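You operate a simulated robot arm through the tools that you are given. There is no shell and no other tool.

You are at the controls of a simulated robot arm. One attempt, no reset.

Task
Fit and lock the long jig, and set the depth to 10 mm.
Fine: the oval jig goes in the yellow frame; red lever left open; the round jig stays.

The check looks at the end state, three seconds after you hand in, the way a careful person would. Anything else that was tipped, shoved, dropped, spilled or broken makes it a failure.

Robot
A 7-joint arm with a two-finger parallel gripper, fixed in place. Base frame: the origin is at the foot of the arm, x ahead of it, y to its left, z up; the work surface is at about z = 850. Lengths are in mm, angles in rad, forces in N, time in s.
Its first joint turns from -2.897 to 2.897 rad. Payload 4.4 kg.
The tool frame sits at the grasp point between the pads (the TCP): z along the fingers, y along the line on which they close. The tips reach 23 mm beyond it. Largest opening 94 mm; finger width 38, thickness 10; the body of the gripper, 54 by 96 mm, starts 39 mm behind the TCP.
Orientation is that of the tool frame in the base frame, as a unit quaternion [w, x, y, z]. With the fingers straight down and closing along the base's y, the tool's x points along the base's -x, its y along +y and its z along -z.

Tools
- The arm moves only by the tool play_rows. Its argument "motion" is a list of rows, each a list of 7 numbers: the shift along the tool's x, y, z in units of 150 mm (1.0 is 150 mm), then the turn, a rotation vector about the tool's x, y, z in units of 90 degrees (1.0 is 90 degrees), then the closure, from 0 (fully open) to 1 (shut). In form: [[x, y, z, ax, ay, az, hand], ...]. A call has 1 to 20 rows; each row is the pose to reach, as a shift and turn from the pose commanded when the call began, along the tool's axes at that moment. A call with a number of a shift or a turn outside -1 to 1 is refused whole. A row lasts 0.2 s, in which the tool goes at most 50 mm and 0.15 rad; a call with a longer step from one row to the next is refused whole, and so is a gripper value outside its range. A pose out of reach is approached as far as the arm can. The call stops where the force on the tool passes 40 N (or 10 N more than at its start, if that is more) or the arm is blocked; 0.2 s more then pass. Each finger travels about 72 mm/s and halts on what it meets, pressing with about 34 N; the grip force reading is that of the motor and also rises with nothing between the fingers. The clock runs only during rows and for 0.2 s after the last one: add rows that repeat a pose to give the fingers time. It gives the time, the measured TCP pose, the force on the tool (base axes), the opening and the grip force at its end, in the units of the frame above (readings bear some noise), with the torque about the TCP (base axes, N m) and any sound that the robot's microphone picked up.
- Cameras (640 x 400 px; columns grow to the right, rows downward): "scene" is fixed at [50.3, 501.5, 1579.4]; the picture's right is [-0.27, -0.96, 0.00], its down [-0.49, 0.14, -0.86] and it looks along [0.83, -0.23, -0.51] (base axes); focal length 338 px, centre (320, 200). "wrist" rides on the gripper at [86, 16, -74] in the tool frame; the picture's right is [-0.18, 0.98, 0.00], its down [-0.58, -0.11, -0.81] and it looks along [-0.79, -0.15, 0.59] (tool axes); focal length 243 px, centre (320, 200). There is no depth. A picture from a camera that has moved, and an enlarged one, comes with that camera's place and axes in the base frame and with its lens.
- get_image(camera): a new picture of that camera. The clock stands still meanwhile.
- close_up(camera, box): a new picture of the part [left, top, right, bottom] of that camera's present view, enlarged. The clock stands still meanwhile.
- close_job(): hands the job in; it is judged then, once.

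Nothing tells you positions but the pictures and the camera data. Unless the task says otherwise, let go and move clear before handing in.

The tools are called by a JSON object that holds its "method" and its "body". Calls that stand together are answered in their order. play_rows: Moves the arm, as the interface text tells. Its arguments: {"type":"object","properties":{"motion":{"type":"array","items":{"type":"array","items":{"type":"number"}}}},"required":["motion"]} The other tools are called the same way: get_image (camera) takes a picture; close_up (camera, box) takes an enlarged picture of a part of a camera's view; close_job () hands the job in.

At the start:

```text
clock: 0.0
eef_pos: [783.0, -32.8, 1261.7]
orientation: [0.0, 0.0, 1.0, 0.0]
ft_force: [-0.6, 0.1, 0.6]
wrist_torque: [0.0, 0.0, 0.02]
width: 93.9
grip_force: 0.1
```

scene: 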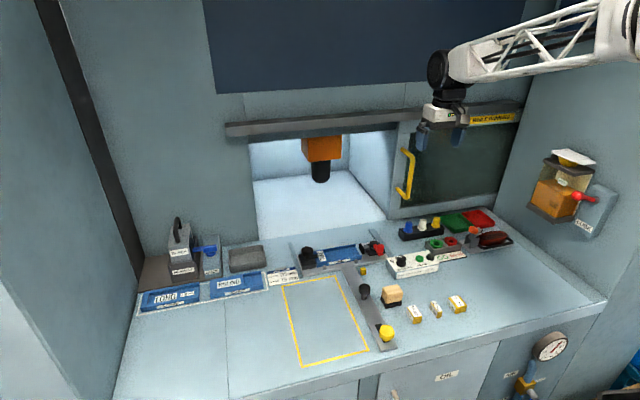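
wrist: 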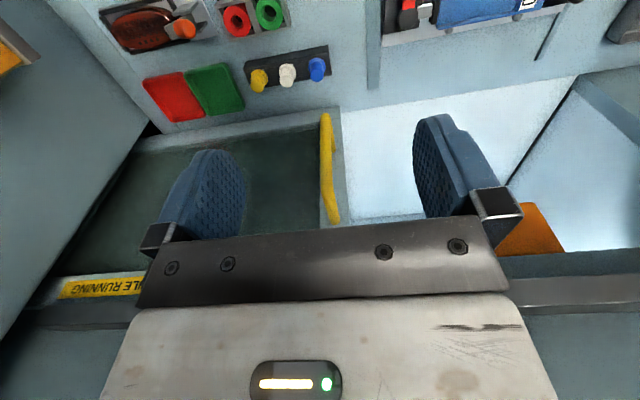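

I see a machine bench with jigs at the left, a yellow frame, and various levers and knobs. I'll enlarge parts of the view to read the labels before moving.

{"method": "close_up", "body": {"camera": "scene", "box": [120, 200, 300, 320]}}

{"method": "close_up", "body": {"camera": "scene", "box": [270, 220, 420, 370]}}

{"method": "close_up", "body": {"camera": "scene", "box": [370, 190, 530, 320]}}

{"method": "close_up", "body": {"camera": "scene", "box": [490, 130, 640, 260]}}

{"method": "close_up", "body": {"camera": "scene", "box": [360, 300, 640, 400]}}

```text
3.33 times, centred on (210, 260) of scene
camera zoom: at [50.3, 501.5, 1579.4], right [-0.27, -0.96, 0.0], down [-0.49, 0.14, -0.86], along [0.83, -0.23, -0.51], focal length 1128 px, centre (687, 0)
```

zoom: 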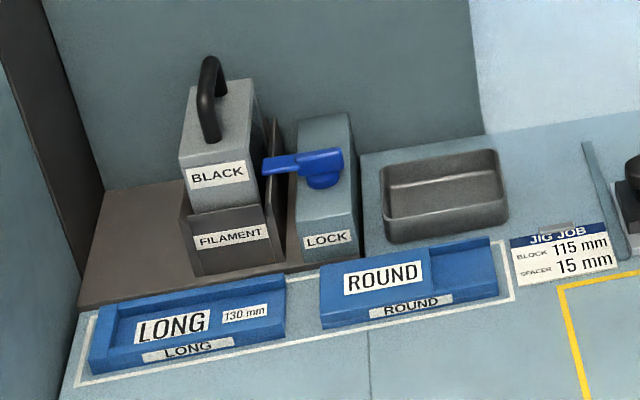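

```text
2.67 times, centred on (345, 295) of scene
camera zoom: at [50.3, 501.5, 1579.4], right [-0.27, -0.96, 0.0], down [-0.49, 0.14, -0.86], along [0.83, -0.23, -0.51], focal length 902 px, centre (253, -53)
```

zoom: 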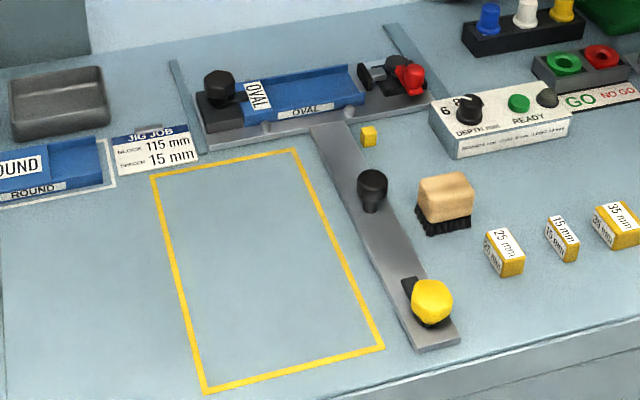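

```text
3.08 times, centred on (450, 255) of scene
camera zoom: at [50.3, 501.5, 1579.4], right [-0.27, -0.96, 0.0], down [-0.49, 0.14, -0.86], along [0.83, -0.23, -0.51], focal length 1041 px, centre (-80, 31)
```

zoom: 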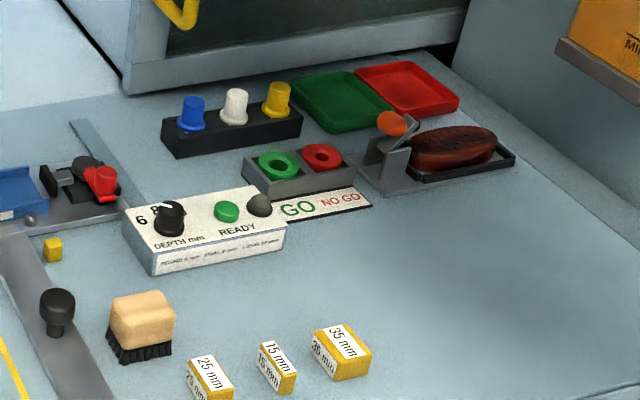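

```text
3.08 times, centred on (565, 195) of scene
camera zoom: at [50.3, 501.5, 1579.4], right [-0.27, -0.96, 0.0], down [-0.49, 0.14, -0.86], along [0.83, -0.23, -0.51], focal length 1041 px, centre (-434, 215)
```

zoom: 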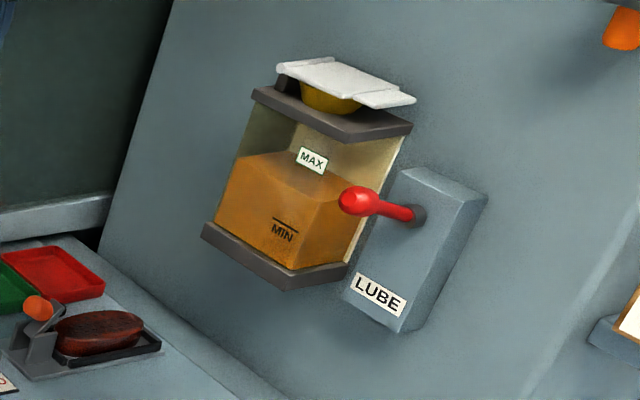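

```text
2.29 times, centred on (500, 350) of scene
camera zoom: at [50.3, 501.5, 1579.4], right [-0.27, -0.96, 0.0], down [-0.49, 0.14, -0.86], along [0.83, -0.23, -0.51], focal length 773 px, centre (-91, -143)
```

zoom: 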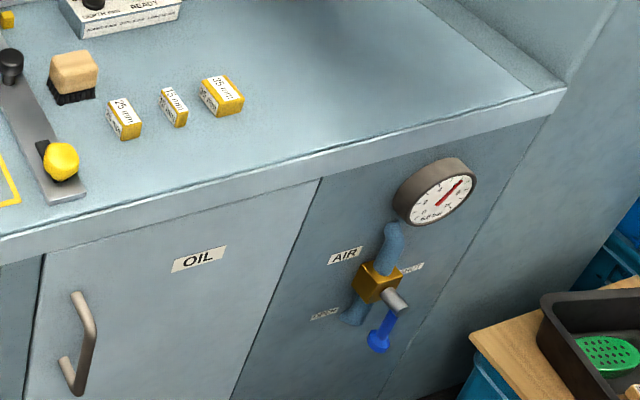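

The fixture (with the OVAL jig) seems to be at about (847, 213), the LONG jig at about (810, 725), and the yellow frame at about (632, 325). I'll move the wrist camera closer to the fixture to study its locking parts.

{"method": "play_rows", "body": {"motion": [[0.15, 0.166, 0.11, 0, 0, 0, 0], [0.3, 0.333, 0.22, 0, 0, 0, 0], [0.45, 0.5, 0.33, 0, 0, 0, 0], [0.6, 0.667, 0.44, 0, 0, 0, 0], [0.75, 0.833, 0.55, 0, 0, 0, 0], [0.9, 1.0, 0.66, 0, 0, 0, 0]]}}

{"method": "play_rows", "body": {"motion": [[0, 0.2, 0.2, 0, 0, 0, 0], [0, 0.4, 0.4, 0, 0, 0, 0], [0, 0.6, 0.55, 0, 0, 0, 0], [0, 0.8, 0.6, 0, 0, 0, 0]]}}

{"method": "get_image", "body": {"camera": "wrist"}}

{"method": "get_image", "body": {"camera": "scene"}}

```text
clock: 1.4
eef_pos: [649.8, 118.9, 1160.8]
orientation: [0.0, -0.001, 1.0, 0.0]
ft_force: [0.6, -0.5, 0.5]
wrist_torque: [-0.06, -0.02, -0.01]
width: 94.3
grip_force: 0.0
```

```text
clock: 2.4
eef_pos: [647.5, 238.6, 1072.2]
orientation: [0.0, 0.0, 1.0, -0.001]
ft_force: [-0.6, 0.2, 0.0]
wrist_torque: [0.0, 0.0, 0.02]
width: 94.0
grip_force: 0.2
```

```text
taken
camera wrist: at [560.1, 253.9, 1146.1], right [0.18, 0.98, 0.0], down [0.58, -0.11, 0.81], along [0.79, -0.15, -0.59], focal length 243 px, centre (320, 200)
```

wrist: 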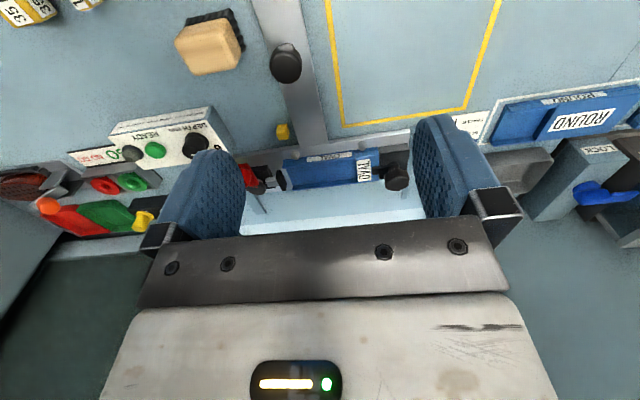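

```text
taken
```

scene: 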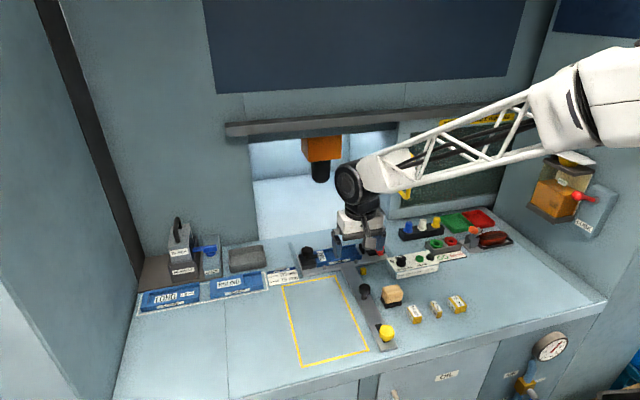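

The wrist camera sees the fixture in the upper middle of the picture. I'll enlarge the fixture, the depth panel and the other areas.

{"method": "close_up", "body": {"camera": "wrist", "box": [230, 120, 430, 220]}}

{"method": "close_up", "body": {"camera": "wrist", "box": [60, 90, 240, 200]}}

{"method": "close_up", "body": {"camera": "wrist", "box": [460, 70, 640, 220]}}

{"method": "close_up", "body": {"camera": "scene", "box": [280, 220, 400, 300]}}

{"method": "close_up", "body": {"camera": "scene", "box": [380, 240, 450, 285]}}

```text
3.20 times, centred on (330, 170) of wrist
camera zoom: at [560.1, 253.9, 1146.1], right [0.18, 0.98, 0.0], down [0.58, -0.11, 0.81], along [0.79, -0.15, -0.59], focal length 776 px, centre (288, 296)
```

zoom: 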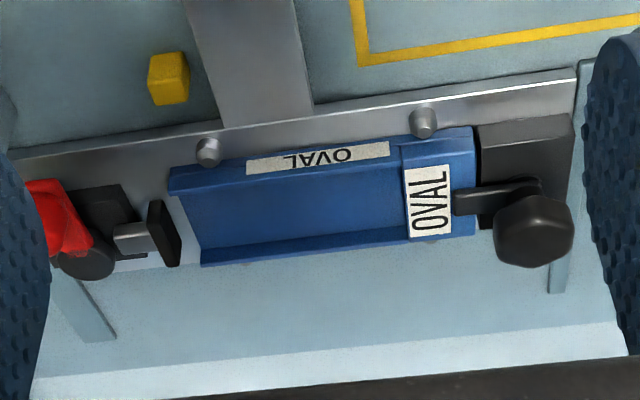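

```text
3.56 times, centred on (150, 145) of wrist
camera zoom: at [560.1, 253.9, 1146.1], right [0.18, 0.98, 0.0], down [0.58, -0.11, 0.81], along [0.79, -0.15, -0.59], focal length 863 px, centre (924, 396)
```

zoom: 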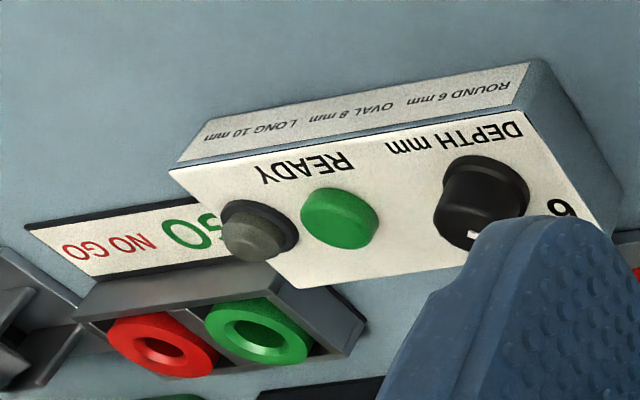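

```text
2.67 times, centred on (550, 145) of wrist
camera zoom: at [560.1, 253.9, 1146.1], right [0.18, 0.98, 0.0], down [0.58, -0.11, 0.81], along [0.79, -0.15, -0.59], focal length 647 px, centre (-293, 347)
```

zoom: 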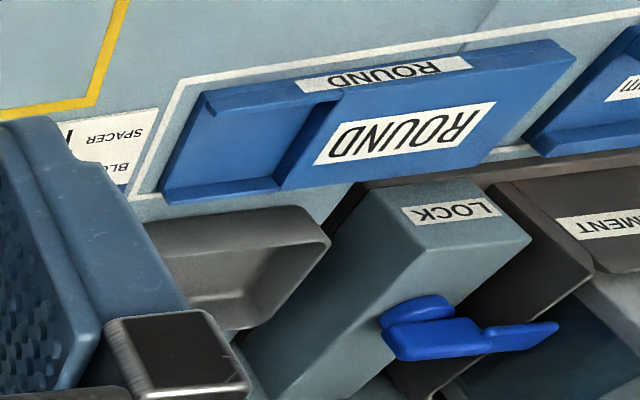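

```text
5.00 times, centred on (340, 260) of scene
camera zoom: at [50.3, 501.5, 1579.4], right [-0.27, -0.96, 0.0], down [-0.49, 0.14, -0.86], along [0.83, -0.23, -0.51], focal length 1692 px, centre (220, -100)
```

zoom: 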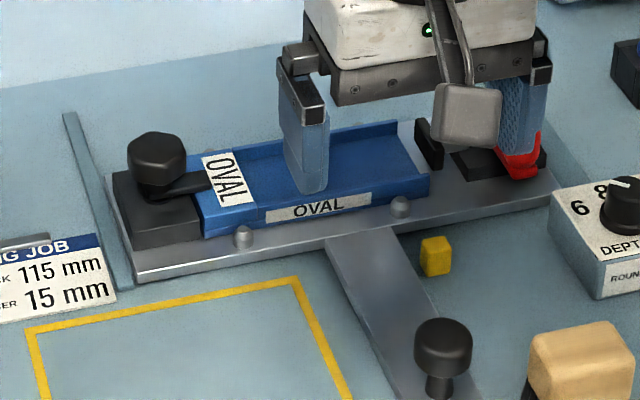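

```text
8.89 times, centred on (415, 262) of scene
camera zoom: at [50.3, 501.5, 1579.4], right [-0.27, -0.96, 0.0], down [-0.49, 0.14, -0.86], along [0.83, -0.23, -0.51], focal length 3008 px, centre (-524, -356)
```

zoom: 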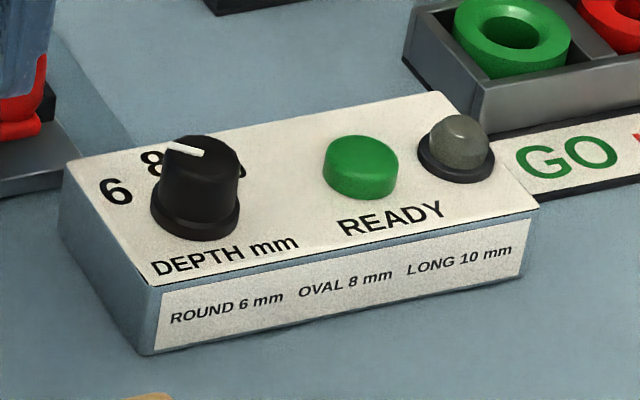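

The fixture plate is at x≈798–900, y≈58–345. The black swing clamp at its left end holds the OVAL jig, and the red toggle on the right is already open. The depth dial points at 8. I'll move closer to the black clamp to see how it works.

{"method": "play_rows", "body": {"motion": [[-0.22, 0.135, 0.1, 0, 0, 0, 0], [-0.44, 0.27, 0.2, 0, 0, 0, 0], [-0.66, 0.405, 0.3, 0, 0, 0, 0], [-0.8, 0.54, 0.41, 0, 0, 0, 0]]}}

{"method": "get_image", "body": {"camera": "wrist"}}

{"method": "close_up", "body": {"camera": "wrist", "box": [180, 40, 460, 220]}}

```text
clock: 3.4
eef_pos: [770.7, 318.7, 1012.4]
orientation: [0.0, 0.0, 1.0, 0.0]
ft_force: [-1.0, -0.6, 0.5]
wrist_torque: [-0.04, -0.02, 0.0]
width: 93.9
grip_force: 0.2
```

```text
taken
camera wrist: at [681.5, 335.1, 1086.3], right [0.18, 0.98, 0.0], down [0.58, -0.11, 0.81], along [0.79, -0.15, -0.59], focal length 243 px, centre (320, 200)
```

wrist: 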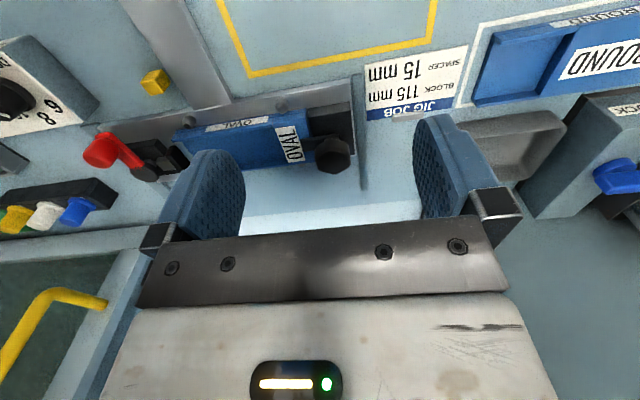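

```text
2.22 times, centred on (320, 130) of wrist
camera zoom: at [681.5, 335.1, 1086.3], right [0.18, 0.98, 0.0], down [0.58, -0.11, 0.81], along [0.79, -0.15, -0.59], focal length 539 px, centre (320, 356)
```

zoom: 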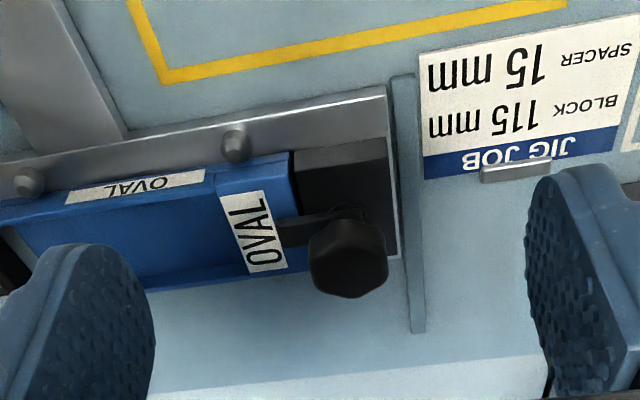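

The black arm under the hex knob reaches over the OVAL jig's end, so turning the knob about its vertical axis should swing the arm off. The LONG jig looks far out (radius ≈1080), so before disturbing anything I'll survey it with the wrist camera.

{"method": "play_rows", "body": {"motion": [[0.2, 0.2, -0.06, 0, 0, 0, 0], [0.4, 0.4, -0.12, 0, 0, 0, 0], [0.6, 0.6, -0.18, 0, 0, 0, 0], [0.75, 0.8, -0.24, 0, 0, 0, 0], [0.87, 1.0, -0.3, 0, 0, 0, 0]]}}

{"method": "play_rows", "body": {"motion": [[0, 0.2, 0, 0, 0, 0.06, 0], [0, 0.4, 0, 0, 0, 0.12, 0], [0, 0.6, 0, 0, 0, 0.18, 0], [0, 0.7, 0, 0, 0, 0.24, 0]]}}

{"method": "get_image", "body": {"camera": "wrist"}}

{"method": "get_image", "body": {"camera": "scene"}}

```text
clock: 4.6
eef_pos: [636.3, 468.7, 1055.8]
orientation: [0.0, 0.0, 1.0, 0.0]
ft_force: [0.1, 0.7, -0.4]
wrist_torque: [-0.05, -0.01, 0.02]
width: 93.9
grip_force: 0.2
```

```text
clock: 5.6
eef_pos: [637.2, 575.3, 1055.4]
orientation: [0.0, 0.188, 0.982, 0.0]
ft_force: [0.3, 0.3, -0.7]
wrist_torque: [0.0, -0.01, -0.02]
width: 94.0
grip_force: 0.0
```

```text
taken
camera wrist: at [561.7, 620.3, 1129.6], right [0.53, 0.85, 0.0], down [0.5, -0.32, 0.81], along [0.68, -0.43, -0.59], focal length 243 px, centre (320, 200)
```

wrist: 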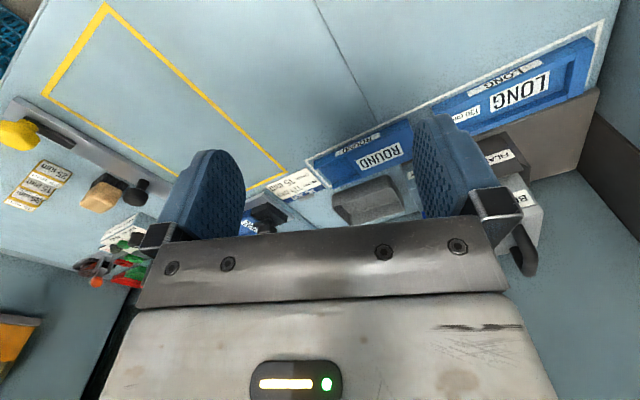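

```text
taken
```

scene: 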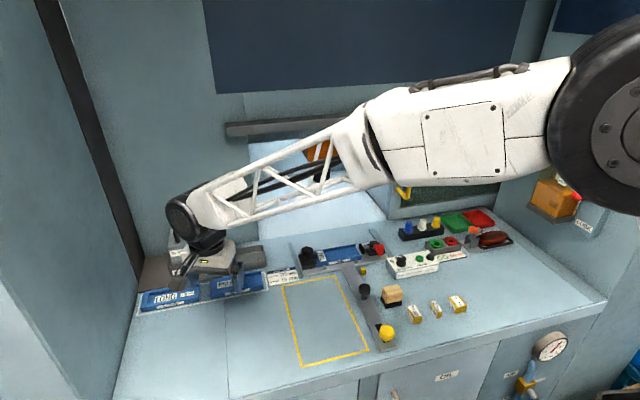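

The LONG jig sits at about (812, 733), which is beyond the straight-down reach, so I'll need to tilt the fingers outward for it. I'll turn the tool so the fingers close along x with the camera on the outer side, then test that tilt at a safe height.

{"method": "play_rows", "body": {"motion": [[0, 0, -0.05, 0, 0, 0.095, 0], [0, 0, -0.1, 0, 0, 0.19, 0], [0, 0, -0.15, 0, 0, 0.285, 0], [0, 0, -0.2, 0, 0, 0.38, 0], [0, 0, -0.25, 0, 0, 0.475, 0], [0, 0, -0.3, 0, 0, 0.57, 0], [0, 0, -0.35, 0, 0, 0.665, 0], [0, 0, -0.4, 0, 0, 0.76, 0]]}}

{"method": "get_image", "body": {"camera": "wrist"}}

```text
clock: 7.4
eef_pos: [638.2, 574.9, 1115.8]
orientation: [0.0, 0.708, 0.707, -0.001]
ft_force: [0.4, 0.1, 0.5]
wrist_torque: [0.01, 0.0, 0.0]
width: 94.1
grip_force: 0.0
```

```text
taken
camera wrist: at [653.2, 660.4, 1189.7], right [0.98, -0.19, 0.0], down [-0.11, -0.58, 0.81], along [-0.15, -0.79, -0.59], focal length 243 px, centre (320, 200)
```

wrist: 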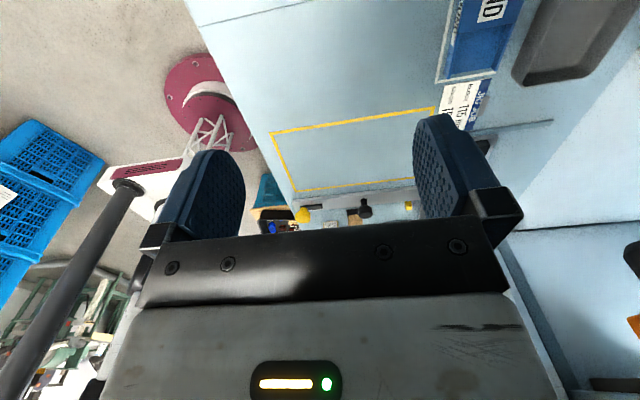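

Yaw is set. Next I'll test the tilted reach: move toward (768, 680) at height while tilting the fingers 40° outward.

{"method": "play_rows", "body": {"motion": [[0, 0.11, 0, 0, 0.055, 0, 0], [0, 0.22, 0, 0, 0.11, 0, 0], [0, 0.33, 0, 0, 0.165, 0, 0], [0.1, 0.44, 0, 0, 0.22, 0, 0], [0.2, 0.55, 0, 0, 0.275, 0, 0], [0.4, 0.66, 0, 0, 0.33, 0, 0], [0.6, 0.77, 0, 0, 0.385, 0, 0], [0.7, 0.88, 0, 0, 0.44, 0, 0]]}}

{"method": "get_image", "body": {"camera": "wrist"}}

{"method": "get_image", "body": {"camera": "scene"}}

```text
clock: 9.2
eef_pos: [770.9, 679.5, 1115.5]
orientation: [-0.24, 0.665, 0.666, 0.24]
ft_force: [-0.3, 0.1, 0.7]
wrist_torque: [-0.01, -0.04, -0.01]
width: 93.9
grip_force: 0.0
```

```text
taken
camera wrist: at [785.8, 698.9, 1227.5], right [0.98, -0.14, -0.12], down [-0.11, -0.96, 0.25], along [-0.15, -0.23, -0.96], focal length 243 px, centre (320, 200)
```

wrist: 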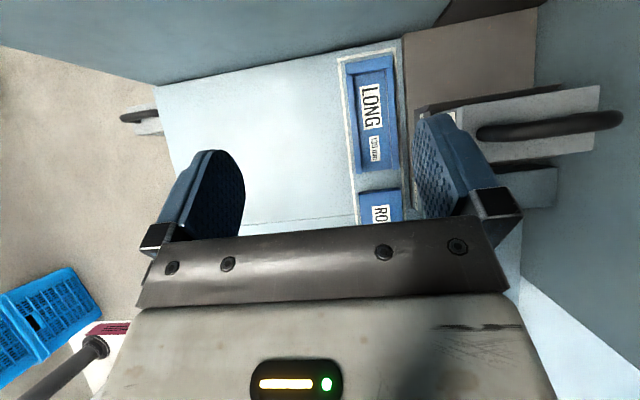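

```text
taken
```

scene: 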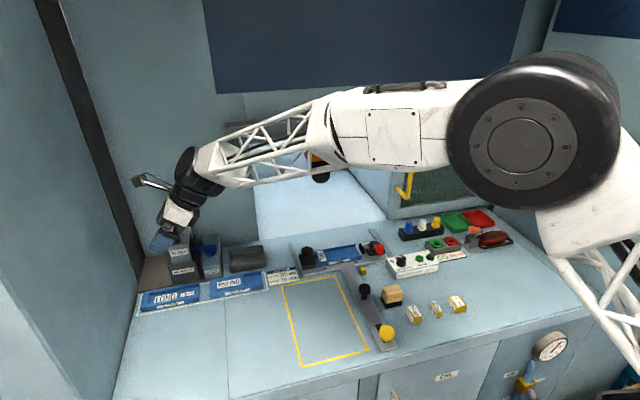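

The tilted pose reaches easily, and this view looks almost straight down on the LONG jig. I'll enlarge it to measure.

{"method": "close_up", "body": {"camera": "wrist", "box": [300, 30, 460, 230]}}

```text
2.00 times, centred on (380, 130) of wrist
camera zoom: at [785.8, 698.9, 1227.5], right [0.98, -0.14, -0.12], down [-0.11, -0.96, 0.25], along [-0.15, -0.23, -0.96], focal length 485 px, centre (200, 340)
```

zoom: 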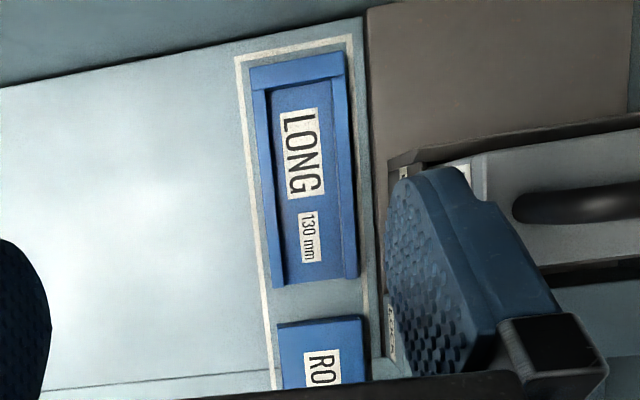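

The LONG jig measures x≈789–850 and y≈646–790. The filament holder behind it looks close, so I'll look more carefully at that clearance.

{"method": "close_up", "body": {"camera": "wrist", "box": [360, 80, 480, 160]}}

{"method": "close_up", "body": {"camera": "scene", "box": [130, 220, 230, 310]}}

```text
5.00 times, centred on (420, 120) of wrist
camera zoom: at [785.8, 698.9, 1227.5], right [0.98, -0.14, -0.12], down [-0.11, -0.96, 0.25], along [-0.15, -0.23, -0.96], focal length 1213 px, centre (-180, 600)
```

zoom: 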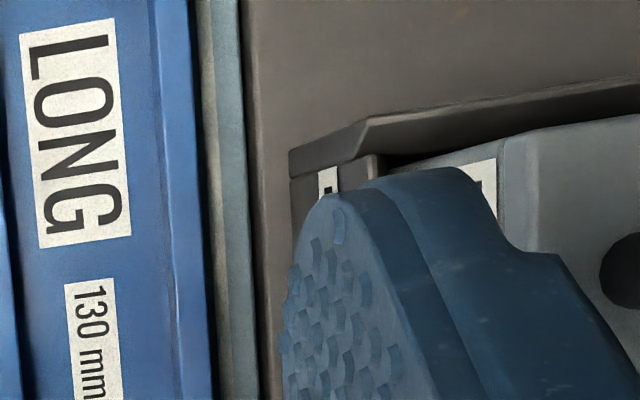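

```text
4.44 times, centred on (180, 265) of scene
camera zoom: at [50.3, 501.5, 1579.4], right [-0.27, -0.96, 0.0], down [-0.49, 0.14, -0.86], along [0.83, -0.23, -0.51], focal length 1504 px, centre (942, -89)
```

zoom: 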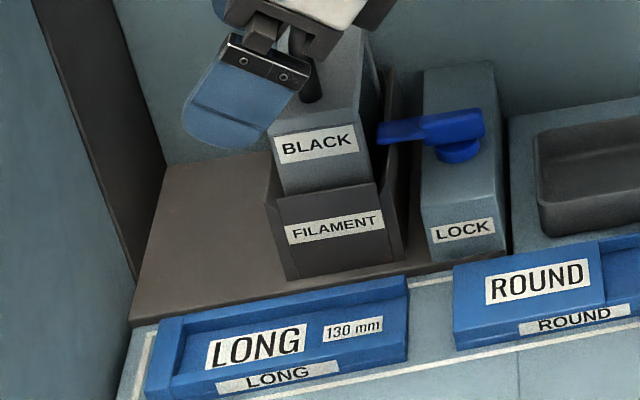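

The holder's front is only about 10–25 mm behind the LONG jig, so I'll probably grip LONG by its front side wall rather than across its full width. First I'll carry this near-vertical camera view over to the fixture and measure it from above.

{"method": "play_rows", "body": {"motion": [[-0.23, 0, -0.19, 0, 0, 0, 0], [-0.46, 0, -0.38, 0, 0, 0, 0], [-0.69, 0, -0.57, 0, 0, 0, 0], [-0.925, 0, -0.765, 0, 0, 0, 0]]}}

{"method": "play_rows", "body": {"motion": [[-0.23, 0, -0.19, 0, 0, 0, 0], [-0.46, 0, -0.38, 0, 0, 0, 0], [-0.69, 0, -0.57, 0, 0, 0, 0], [-0.925, 0, -0.765, 0, 0, 0, 0]]}}

{"method": "play_rows", "body": {"motion": [[-0.22, 0.08, -0.06, 0, 0, 0, 0], [-0.44, 0.16, -0.12, 0, 0, 0, 0], [-0.66, 0.24, -0.18, 0, 0, 0, 0], [-0.876, 0.333, -0.249, 0, 0, 0, 0]]}}

{"method": "get_image", "body": {"camera": "wrist"}}

```text
clock: 10.2
eef_pos: [769.3, 499.1, 1115.3]
orientation: [-0.239, 0.665, 0.667, 0.238]
ft_force: [0.8, 0.1, 0.0]
wrist_torque: [0.04, 0.03, 0.02]
width: 93.9
grip_force: 0.1
```

```text
clock: 11.2
eef_pos: [770.5, 318.9, 1118.5]
orientation: [-0.24, 0.665, 0.665, 0.24]
ft_force: [0.3, -0.9, 0.5]
wrist_torque: [0.01, 0.08, 0.02]
width: 93.7
grip_force: 0.1
```

```text
clock: 12.2
eef_pos: [821.5, 194.2, 1061.8]
orientation: [-0.24, 0.664, 0.666, 0.24]
ft_force: [0.5, -0.8, -1.0]
wrist_torque: [0.01, -0.02, 0.03]
width: 94.1
grip_force: 0.0
```

```text
taken
camera wrist: at [835.0, 213.1, 1174.0], right [0.98, -0.14, -0.12], down [-0.11, -0.96, 0.25], along [-0.15, -0.23, -0.96], focal length 243 px, centre (320, 200)
```

wrist: 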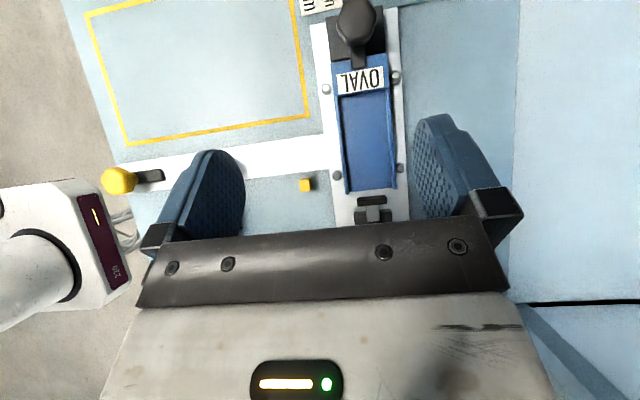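

{"method": "close_up", "body": {"camera": "wrist", "box": [280, 0, 440, 100]}}

{"method": "close_up", "body": {"camera": "wrist", "box": [280, 50, 440, 230]}}

{"method": "close_up", "body": {"camera": "wrist", "box": [70, 0, 340, 220]}}

```text
4.00 times, centred on (360, 50) of wrist
camera zoom: at [835.0, 213.1, 1174.0], right [0.98, -0.14, -0.12], down [-0.11, -0.96, 0.25], along [-0.15, -0.23, -0.96], focal length 970 px, centre (160, 800)
```

zoom: 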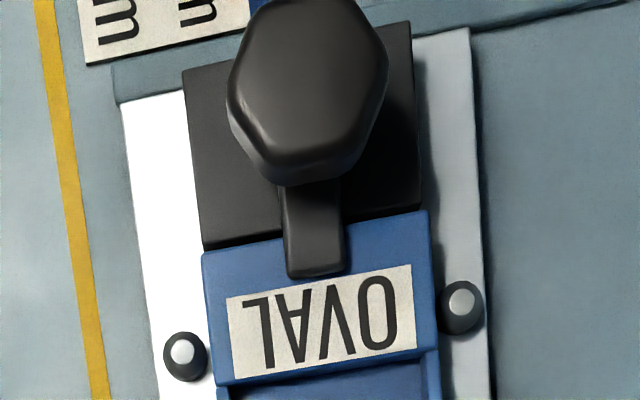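

```text
2.22 times, centred on (360, 140) of wrist
camera zoom: at [835.0, 213.1, 1174.0], right [0.98, -0.14, -0.12], down [-0.11, -0.96, 0.25], along [-0.15, -0.23, -0.96], focal length 539 px, centre (231, 333)
```

zoom: 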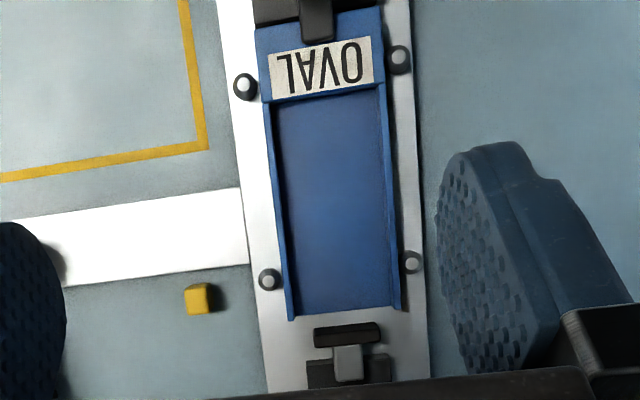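

```text
1.82 times, centred on (205, 110) of wrist
camera zoom: at [835.0, 213.1, 1174.0], right [0.98, -0.14, -0.12], down [-0.11, -0.96, 0.25], along [-0.15, -0.23, -0.96], focal length 441 px, centre (529, 364)
```

zoom: 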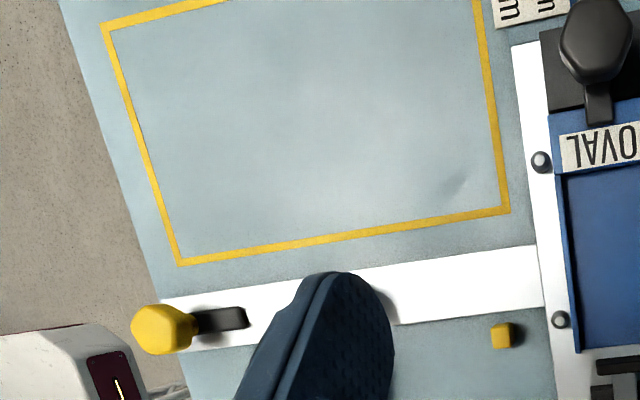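

From above, the OVAL jig measures x≈823–883 and y≈145–292, and the four pins are at x≈814/892, y≈168/268. The clamp knob is at about (853, 317) with its top near z≈910. I'll straighten the tool above the knob and check alignment before gripping.

{"method": "play_rows", "body": {"motion": [[0.074, 0.042, 0.168, 0, -0.088, 0, 0], [0.147, 0.084, 0.336, 0, -0.176, 0, 0], [0.221, 0.126, 0.503, 0, -0.264, 0, 0], [0.294, 0.168, 0.671, 0, -0.352, 0, 0], [0.368, 0.21, 0.839, 0, -0.44, 0, 0]]}}

{"method": "get_image", "body": {"camera": "wrist"}}

{"method": "close_up", "body": {"camera": "scene", "box": [260, 190, 400, 290]}}

```text
clock: 13.4
eef_pos: [853.0, 317.9, 999.1]
orientation: [0.002, 0.707, 0.707, 0.0]
ft_force: [-1.4, -0.1, 0.5]
wrist_torque: [-0.02, -0.01, -0.02]
width: 93.8
grip_force: 0.0
```

```text
taken
camera wrist: at [866.6, 403.0, 1073.0], right [0.98, -0.18, 0.0], down [-0.11, -0.58, 0.81], along [-0.15, -0.79, -0.59], focal length 243 px, centre (320, 200)
```

wrist: 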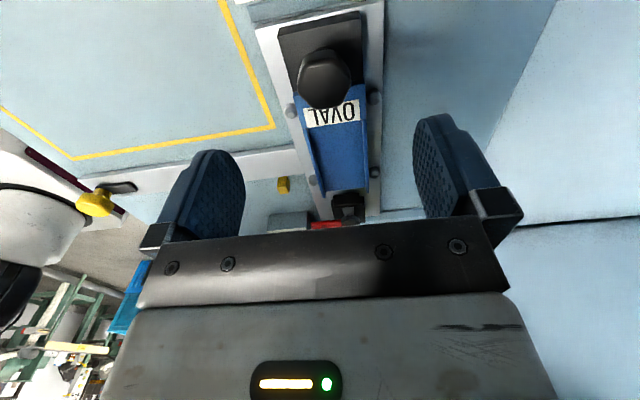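

```text
4.00 times, centred on (330, 240) of scene
camera zoom: at [50.3, 501.5, 1579.4], right [-0.27, -0.96, 0.0], down [-0.49, 0.14, -0.86], along [0.83, -0.23, -0.51], focal length 1354 px, centre (280, 40)
```

zoom: 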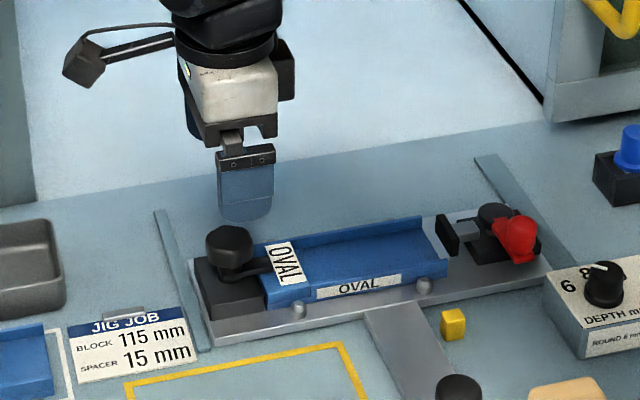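

The tool is vertical directly over the knob. I'll lower with open fingers straddling it in x, then close.

{"method": "play_rows", "body": {"motion": [[0, 0, 0.15, 0, 0, 0, 0], [0, 0, 0.3, 0, 0, 0, 0], [0, 0, 0.45, 0, 0, 0, 0], [0, 0, 0.58, 0, 0, 0, 0]]}}

{"method": "get_image", "body": {"camera": "wrist"}}

{"method": "close_up", "body": {"camera": "scene", "box": [280, 220, 350, 280]}}

```text
clock: 14.4
eef_pos: [852.8, 316.3, 912.3]
orientation: [0.001, 0.708, 0.707, 0.001]
ft_force: [-0.5, -0.2, 0.0]
wrist_torque: [0.03, 0.0, 0.0]
width: 94.1
grip_force: 0.0
```

```text
taken
camera wrist: at [867.0, 402.6, 986.5], right [0.98, -0.18, 0.0], down [-0.11, -0.58, 0.81], along [-0.15, -0.79, -0.59], focal length 243 px, centre (320, 200)
```

wrist: 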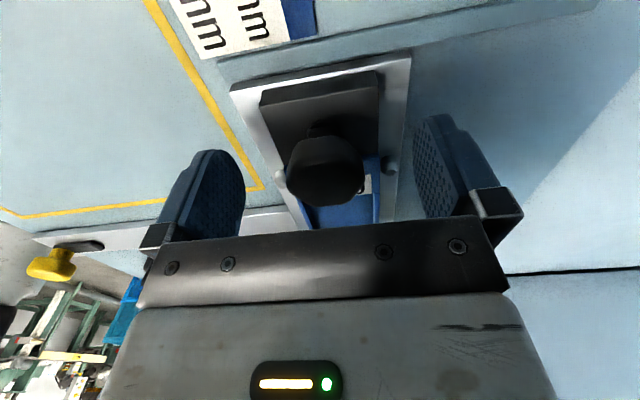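

```text
6.67 times, centred on (315, 250) of scene
camera zoom: at [50.3, 501.5, 1579.4], right [-0.27, -0.96, 0.0], down [-0.49, 0.14, -0.86], along [0.83, -0.23, -0.51], focal length 2256 px, centre (353, -133)
```

zoom: 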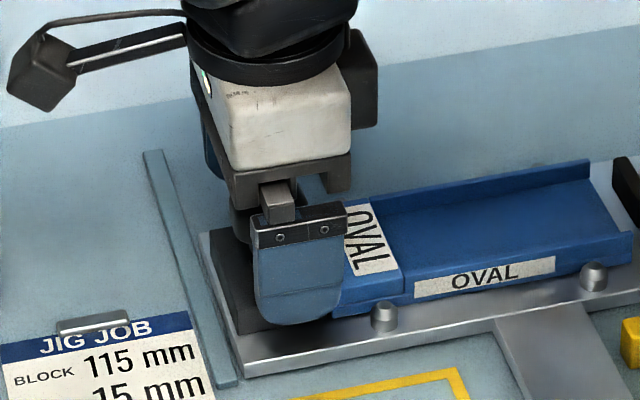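

The fingers straddle the knob and look well centred. I'll close on it.

{"method": "play_rows", "body": {"motion": [[0, 0, 0, 0, 0, 0, 0.5], [0, 0, 0, 0, 0, 0, 1], [0, 0, 0, 0, 0, 0, 1], [0, 0, 0, 0, 0, 0, 1]]}}

```text
clock: 15.1
eef_pos: [854.6, 317.1, 911.5]
orientation: [0.001, 0.707, 0.707, 0.003]
ft_force: [23.7, 2.7, -12.9]
wrist_torque: [0.04, -0.35, 0.09]
width: 37.8
grip_force: 34.2
stopped in row 3: the force on the tool passed its limit at 49 N (the readings are from after the stop); the commanded pose is now the measured one
```

I have the knob at 38 mm width, but a sideways load says its centre lies slightly toward +x. I'll ease the tool over a little to relieve it.

{"method": "play_rows", "body": {"motion": [[0, 0.008, 0, 0, 0, 0, 1], [0, 0.015, 0, 0, 0, 0, 1], [0, 0.015, 0, 0, 0, 0, 1]]}}

```text
clock: 15.9
eef_pos: [856.1, 317.4, 912.6]
orientation: [0.001, 0.707, 0.707, 0.002]
ft_force: [-4.9, -12.4, -0.9]
wrist_torque: [-0.62, 0.26, 0.07]
width: 37.5
grip_force: 45.3
```

The load has mostly gone. I'll try turning the knob gently counter-clockwise (seen from above) and watch the torque.

{"method": "play_rows", "body": {"motion": [[0, 0, 0, 0, 0, -0.05, 1], [0, 0, 0, 0, 0, -0.1, 1], [0, 0, 0, 0, 0, -0.15, 1]]}}

{"method": "close_up", "body": {"camera": "scene", "box": [280, 220, 350, 280]}}

{"method": "get_image", "body": {"camera": "wrist"}}

```text
clock: 16.7
eef_pos: [856.2, 317.4, 911.5]
orientation: [0.001, 0.619, 0.785, 0.002]
ft_force: [-2.9, -11.8, -3.7]
wrist_torque: [0.38, 0.02, 0.0]
width: 37.1
grip_force: 44.7
```

```text
6.67 times, centred on (315, 250) of scene
camera zoom: at [50.3, 501.5, 1579.4], right [-0.27, -0.96, 0.0], down [-0.49, 0.14, -0.86], along [0.83, -0.23, -0.51], focal length 2256 px, centre (353, -133)
```

zoom: 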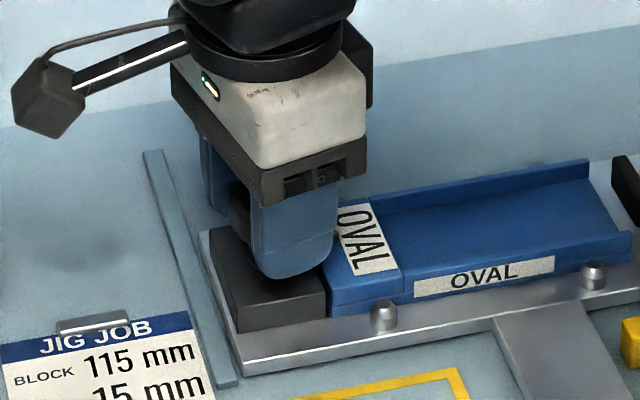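

```text
taken
camera wrist: at [849.6, 403.9, 986.1], right [1.0, 0.05, 0.0], down [0.03, -0.59, 0.81], along [0.04, -0.8, -0.59], focal length 243 px, centre (320, 200)
```

wrist: 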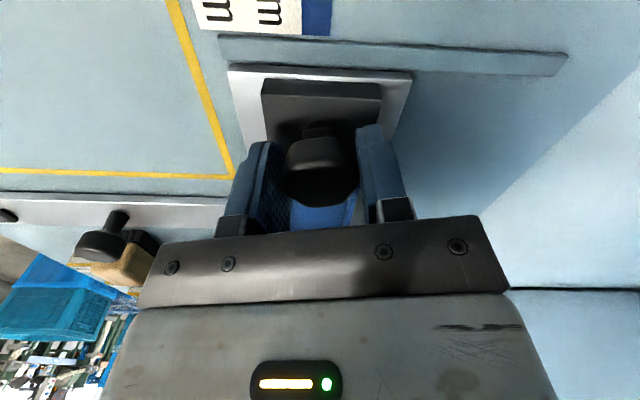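

It turned with no resistance. I'll continue to about 85° in total and then look.

{"method": "play_rows", "body": {"motion": [[0, 0, 0, 0, 0, -0.09, 1], [0, 0, 0, 0, 0, -0.18, 1], [0, 0, 0, 0, 0, -0.27, 1], [0, 0, 0, 0, 0, -0.36, 1], [0, 0, 0, 0, 0, -0.45, 1]]}}

{"method": "play_rows", "body": {"motion": [[0, 0, 0, 0, 0, -0.09, 1], [0, 0, 0, 0, 0, -0.18, 1], [0, 0, 0, 0, 0, -0.27, 1], [0, 0, 0, 0, 0, -0.35, 1]]}}

{"method": "get_image", "body": {"camera": "wrist"}}

{"method": "close_up", "body": {"camera": "scene", "box": [280, 220, 350, 280]}}

```text
clock: 17.9
eef_pos: [855.6, 315.9, 911.3]
orientation: [0.001, 0.308, 0.951, 0.0]
ft_force: [-1.3, -16.6, -9.8]
wrist_torque: [0.03, 0.23, -0.01]
width: 37.5
grip_force: 45.0
```

```text
clock: 18.9
eef_pos: [855.6, 317.0, 912.1]
orientation: [0.001, 0.038, 0.999, 0.001]
ft_force: [-3.2, -7.5, -15.3]
wrist_torque: [-0.06, -0.34, 0.04]
width: 37.7
grip_force: 45.6
```

```text
taken
camera wrist: at [768.9, 338.8, 985.8], right [0.26, 0.97, 0.0], down [0.57, -0.15, 0.81], along [0.78, -0.21, -0.59], focal length 243 px, centre (320, 200)
```

wrist: 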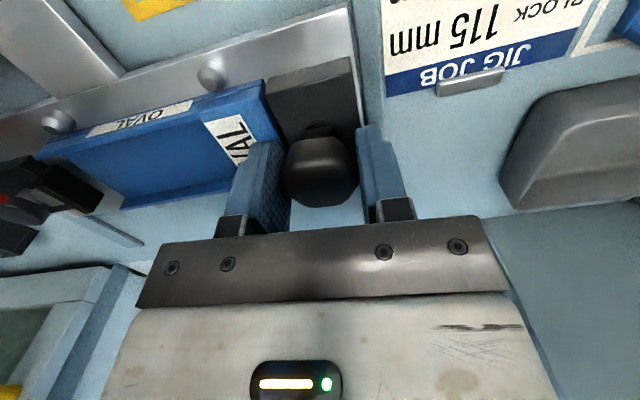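

```text
6.67 times, centred on (315, 250) of scene
camera zoom: at [50.3, 501.5, 1579.4], right [-0.27, -0.96, 0.0], down [-0.49, 0.14, -0.86], along [0.83, -0.23, -0.51], focal length 2256 px, centre (353, -133)
```

zoom: 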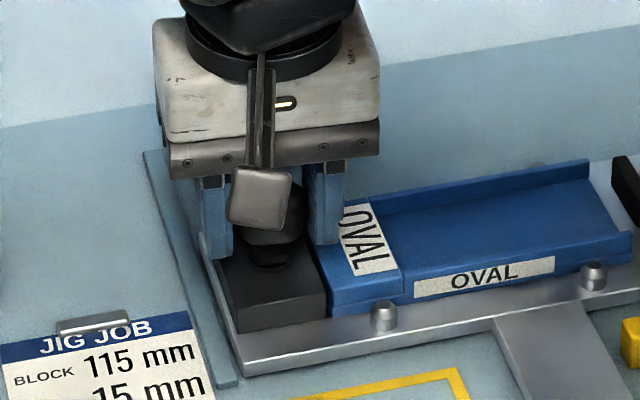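

The arm appears to have swung clear of the jig. I'll open the fingers just a little so the one next to the jig doesn't sweep across it, and then rise.

{"method": "play_rows", "body": {"motion": [[0, 0, 0, 0, 0, 0, 0.43], [0, 0, 0, 0, 0, 0, 0.43], [0, 0, -0.2, 0, 0, 0, 0.43], [0, 0, -0.45, 0, 0, 0, 0.43], [0.3, 0, -0.7, 0, 0, 0, 0.43], [0.6, 0, -0.8, 0, 0, 0, 0.2]]}}

{"method": "get_image", "body": {"camera": "wrist"}}

{"method": "close_up", "body": {"camera": "scene", "box": [280, 220, 350, 280]}}

```text
refused: row 5 steps farther than a row can; nothing moved
```

```text
taken
camera wrist: at [768.9, 338.8, 985.8], right [0.26, 0.97, 0.0], down [0.57, -0.15, 0.81], along [0.78, -0.21, -0.59], focal length 243 px, centre (320, 200)
```

wrist: 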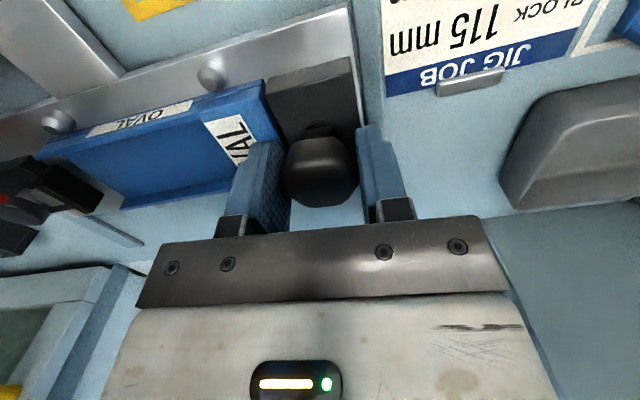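

```text
6.67 times, centred on (315, 250) of scene
camera zoom: at [50.3, 501.5, 1579.4], right [-0.27, -0.96, 0.0], down [-0.49, 0.14, -0.86], along [0.83, -0.23, -0.51], focal length 2256 px, centre (353, -133)
```

zoom: 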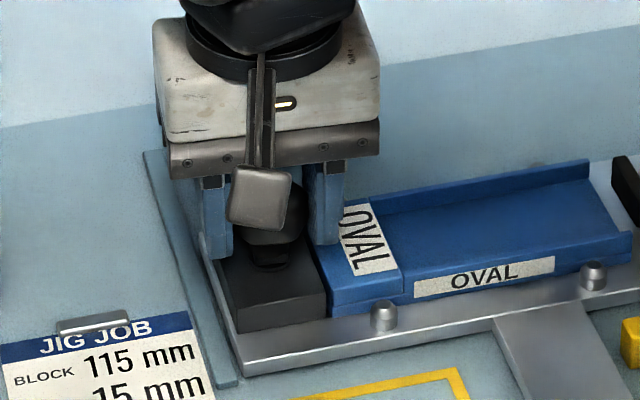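

That call was refused because one step was too long, and nothing moved. I'll repeat it with smaller steps.

{"method": "play_rows", "body": {"motion": [[0, 0, 0, 0, 0, 0, 0.43], [0, 0, 0, 0, 0, 0, 0.43], [0, 0, -0.15, 0, 0, 0, 0.43], [0, 0, -0.35, 0, 0, 0, 0.43], [0.2, 0, -0.5, 0, 0, 0, 0.43], [0.4, 0, -0.65, 0, 0, 0, 0.2], [0.6, 0, -0.8, 0, 0, 0, 0.1]]}}

{"method": "get_image", "body": {"camera": "wrist"}}

{"method": "close_up", "body": {"camera": "scene", "box": [280, 220, 350, 280]}}

```text
clock: 20.5
eef_pos: [765.9, 322.6, 1033.2]
orientation: [0.002, 0.039, 0.999, 0.0]
ft_force: [0.9, 0.5, -0.8]
wrist_torque: [-0.01, -0.01, 0.04]
width: 84.6
grip_force: 0.1
```

```text
taken
camera wrist: at [678.7, 345.1, 1107.3], right [0.26, 0.97, 0.0], down [0.57, -0.15, 0.81], along [0.78, -0.21, -0.59], focal length 243 px, centre (320, 200)
```

wrist: 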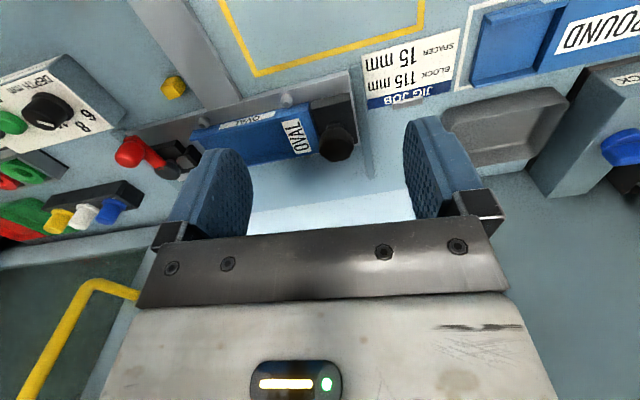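

```text
6.67 times, centred on (315, 250) of scene
camera zoom: at [50.3, 501.5, 1579.4], right [-0.27, -0.96, 0.0], down [-0.49, 0.14, -0.86], along [0.83, -0.23, -0.51], focal length 2256 px, centre (353, -133)
```

zoom: 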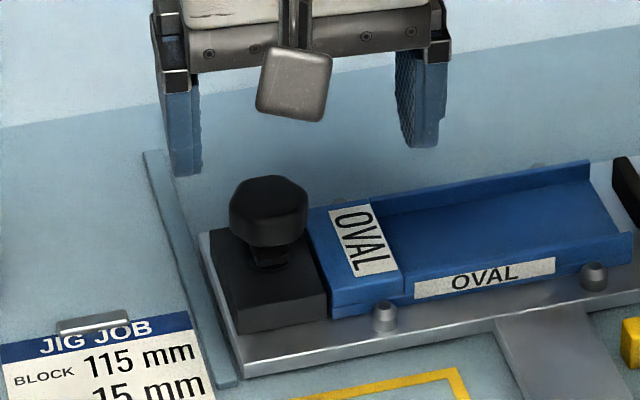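

The clamp arm is now swung off the jig. Next I'll turn the tool back so the fingers close along x, and position above the OVAL jig.

{"method": "play_rows", "body": {"motion": [[0, 0, 0, 0, 0, 0.095, 0], [0, 0, 0, 0, 0, 0.19, 0], [0, 0, 0, 0, 0, 0.285, 0], [0, 0, 0, 0, 0, 0.38, 0], [0, 0, 0, 0, 0, 0.475, 0], [0, 0, 0, 0, 0, 0.57, 0], [0, 0, 0, 0, 0, 0.665, 0], [0, 0, 0, 0, 0, 0.76, 0], [0, 0, 0, 0, 0, 0.855, 0], [0, 0, 0, 0, 0, 0.95, 0]]}}

{"method": "play_rows", "body": {"motion": [[-0.17, 0.15, 0.0, 0, 0, 0, 0], [-0.34, 0.29, 0.0, 0, 0, 0, 0], [-0.51, 0.435, 0.1, 0, 0, 0, 0], [-0.69, 0.58, 0.2, 0, 0, 0, 0]]}}

{"method": "get_image", "body": {"camera": "wrist"}}

{"method": "close_up", "body": {"camera": "scene", "box": [280, 200, 400, 280]}}

```text
clock: 22.7
eef_pos: [766.3, 324.6, 1032.2]
orientation: [0.001, 0.708, 0.706, 0.001]
ft_force: [0.3, -0.1, -0.5]
wrist_torque: [0.0, 0.02, 0.0]
width: 93.8
grip_force: 0.0
```

```text
clock: 23.7
eef_pos: [851.9, 219.0, 1004.3]
orientation: [0.002, 0.707, 0.707, 0.002]
ft_force: [-0.3, -0.2, 0.7]
wrist_torque: [-0.01, 0.01, -0.03]
width: 94.0
grip_force: 0.1
```

```text
taken
camera wrist: at [865.9, 304.0, 1078.5], right [0.98, -0.18, 0.0], down [-0.11, -0.58, 0.81], along [-0.15, -0.79, -0.59], focal length 243 px, centre (320, 200)
```

wrist: 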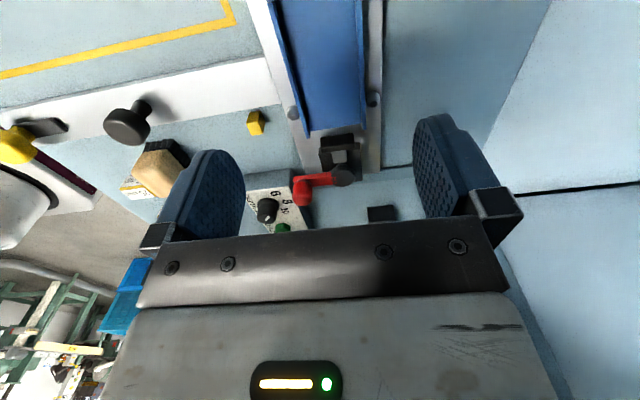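

```text
5.00 times, centred on (340, 240) of scene
camera zoom: at [50.3, 501.5, 1579.4], right [-0.27, -0.96, 0.0], down [-0.49, 0.14, -0.86], along [0.83, -0.23, -0.51], focal length 1692 px, centre (220, 0)
```

zoom: 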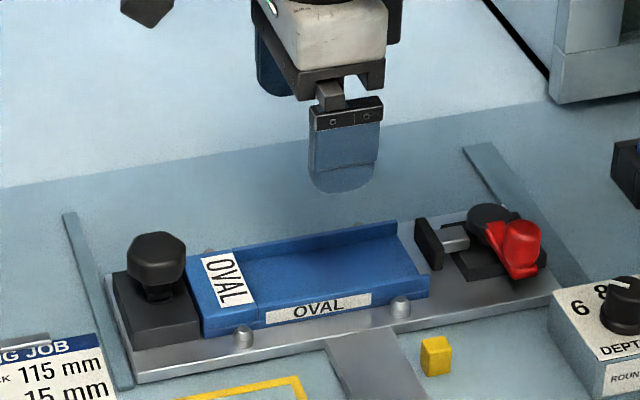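

The OVAL jig's wall top is near z≈875 and the plate near z≈860. I'll lower with fingers either side at y≈219, midway between the pins.

{"method": "play_rows", "body": {"motion": [[0, 0.007, 0.2, 0, 0, 0, 0], [0, 0.007, 0.4, 0, 0, 0, 0], [0, 0.007, 0.6, 0, 0, 0, 0], [0, 0.007, 0.72, 0, 0, 0, 0], [0, 0.007, 0.785, 0, 0, 0, 0]]}}

{"method": "close_up", "body": {"camera": "scene", "box": [280, 200, 400, 280]}}

{"method": "get_image", "body": {"camera": "wrist"}}

```text
clock: 24.9
eef_pos: [856.5, 221.7, 885.2]
orientation: [0.001, 0.707, 0.707, 0.001]
ft_force: [0.4, 0.4, 0.3]
wrist_torque: [-0.02, 0.01, 0.03]
width: 93.9
grip_force: 0.1
```

```text
5.00 times, centred on (340, 240) of scene
camera zoom: at [50.3, 501.5, 1579.4], right [-0.27, -0.96, 0.0], down [-0.49, 0.14, -0.86], along [0.83, -0.23, -0.51], focal length 1692 px, centre (220, 0)
```

zoom: 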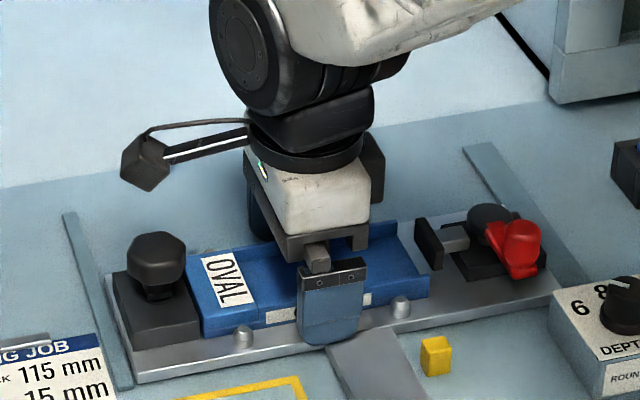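

```text
taken
camera wrist: at [870.0, 306.9, 959.1], right [0.98, -0.18, 0.0], down [-0.11, -0.58, 0.81], along [-0.15, -0.79, -0.59], focal length 243 px, centre (320, 200)
```

wrist: 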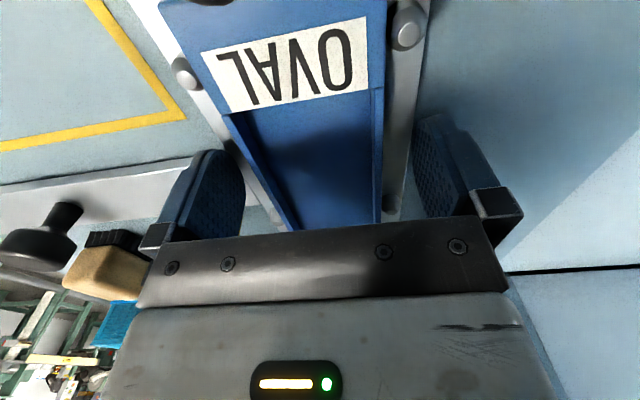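

The fingers are either side of the jig with clear space around the pins. I'll close on it.

{"method": "play_rows", "body": {"motion": [[0, 0, 0, 0, 0, 0, 0.25], [0, 0, 0, 0, 0, 0, 0.3], [0, 0, 0, 0, 0, 0, 0.45], [0, 0, 0, 0, 0, 0, 0.6], [0, 0, 0, 0, 0, 0, 0.6]]}}

```text
clock: 26.1
eef_pos: [856.0, 221.0, 883.9]
orientation: [0.001, 0.707, 0.707, 0.001]
ft_force: [-0.3, 0.6, 0.1]
wrist_torque: [-0.01, 0.04, 0.06]
width: 61.8
grip_force: 33.6
```

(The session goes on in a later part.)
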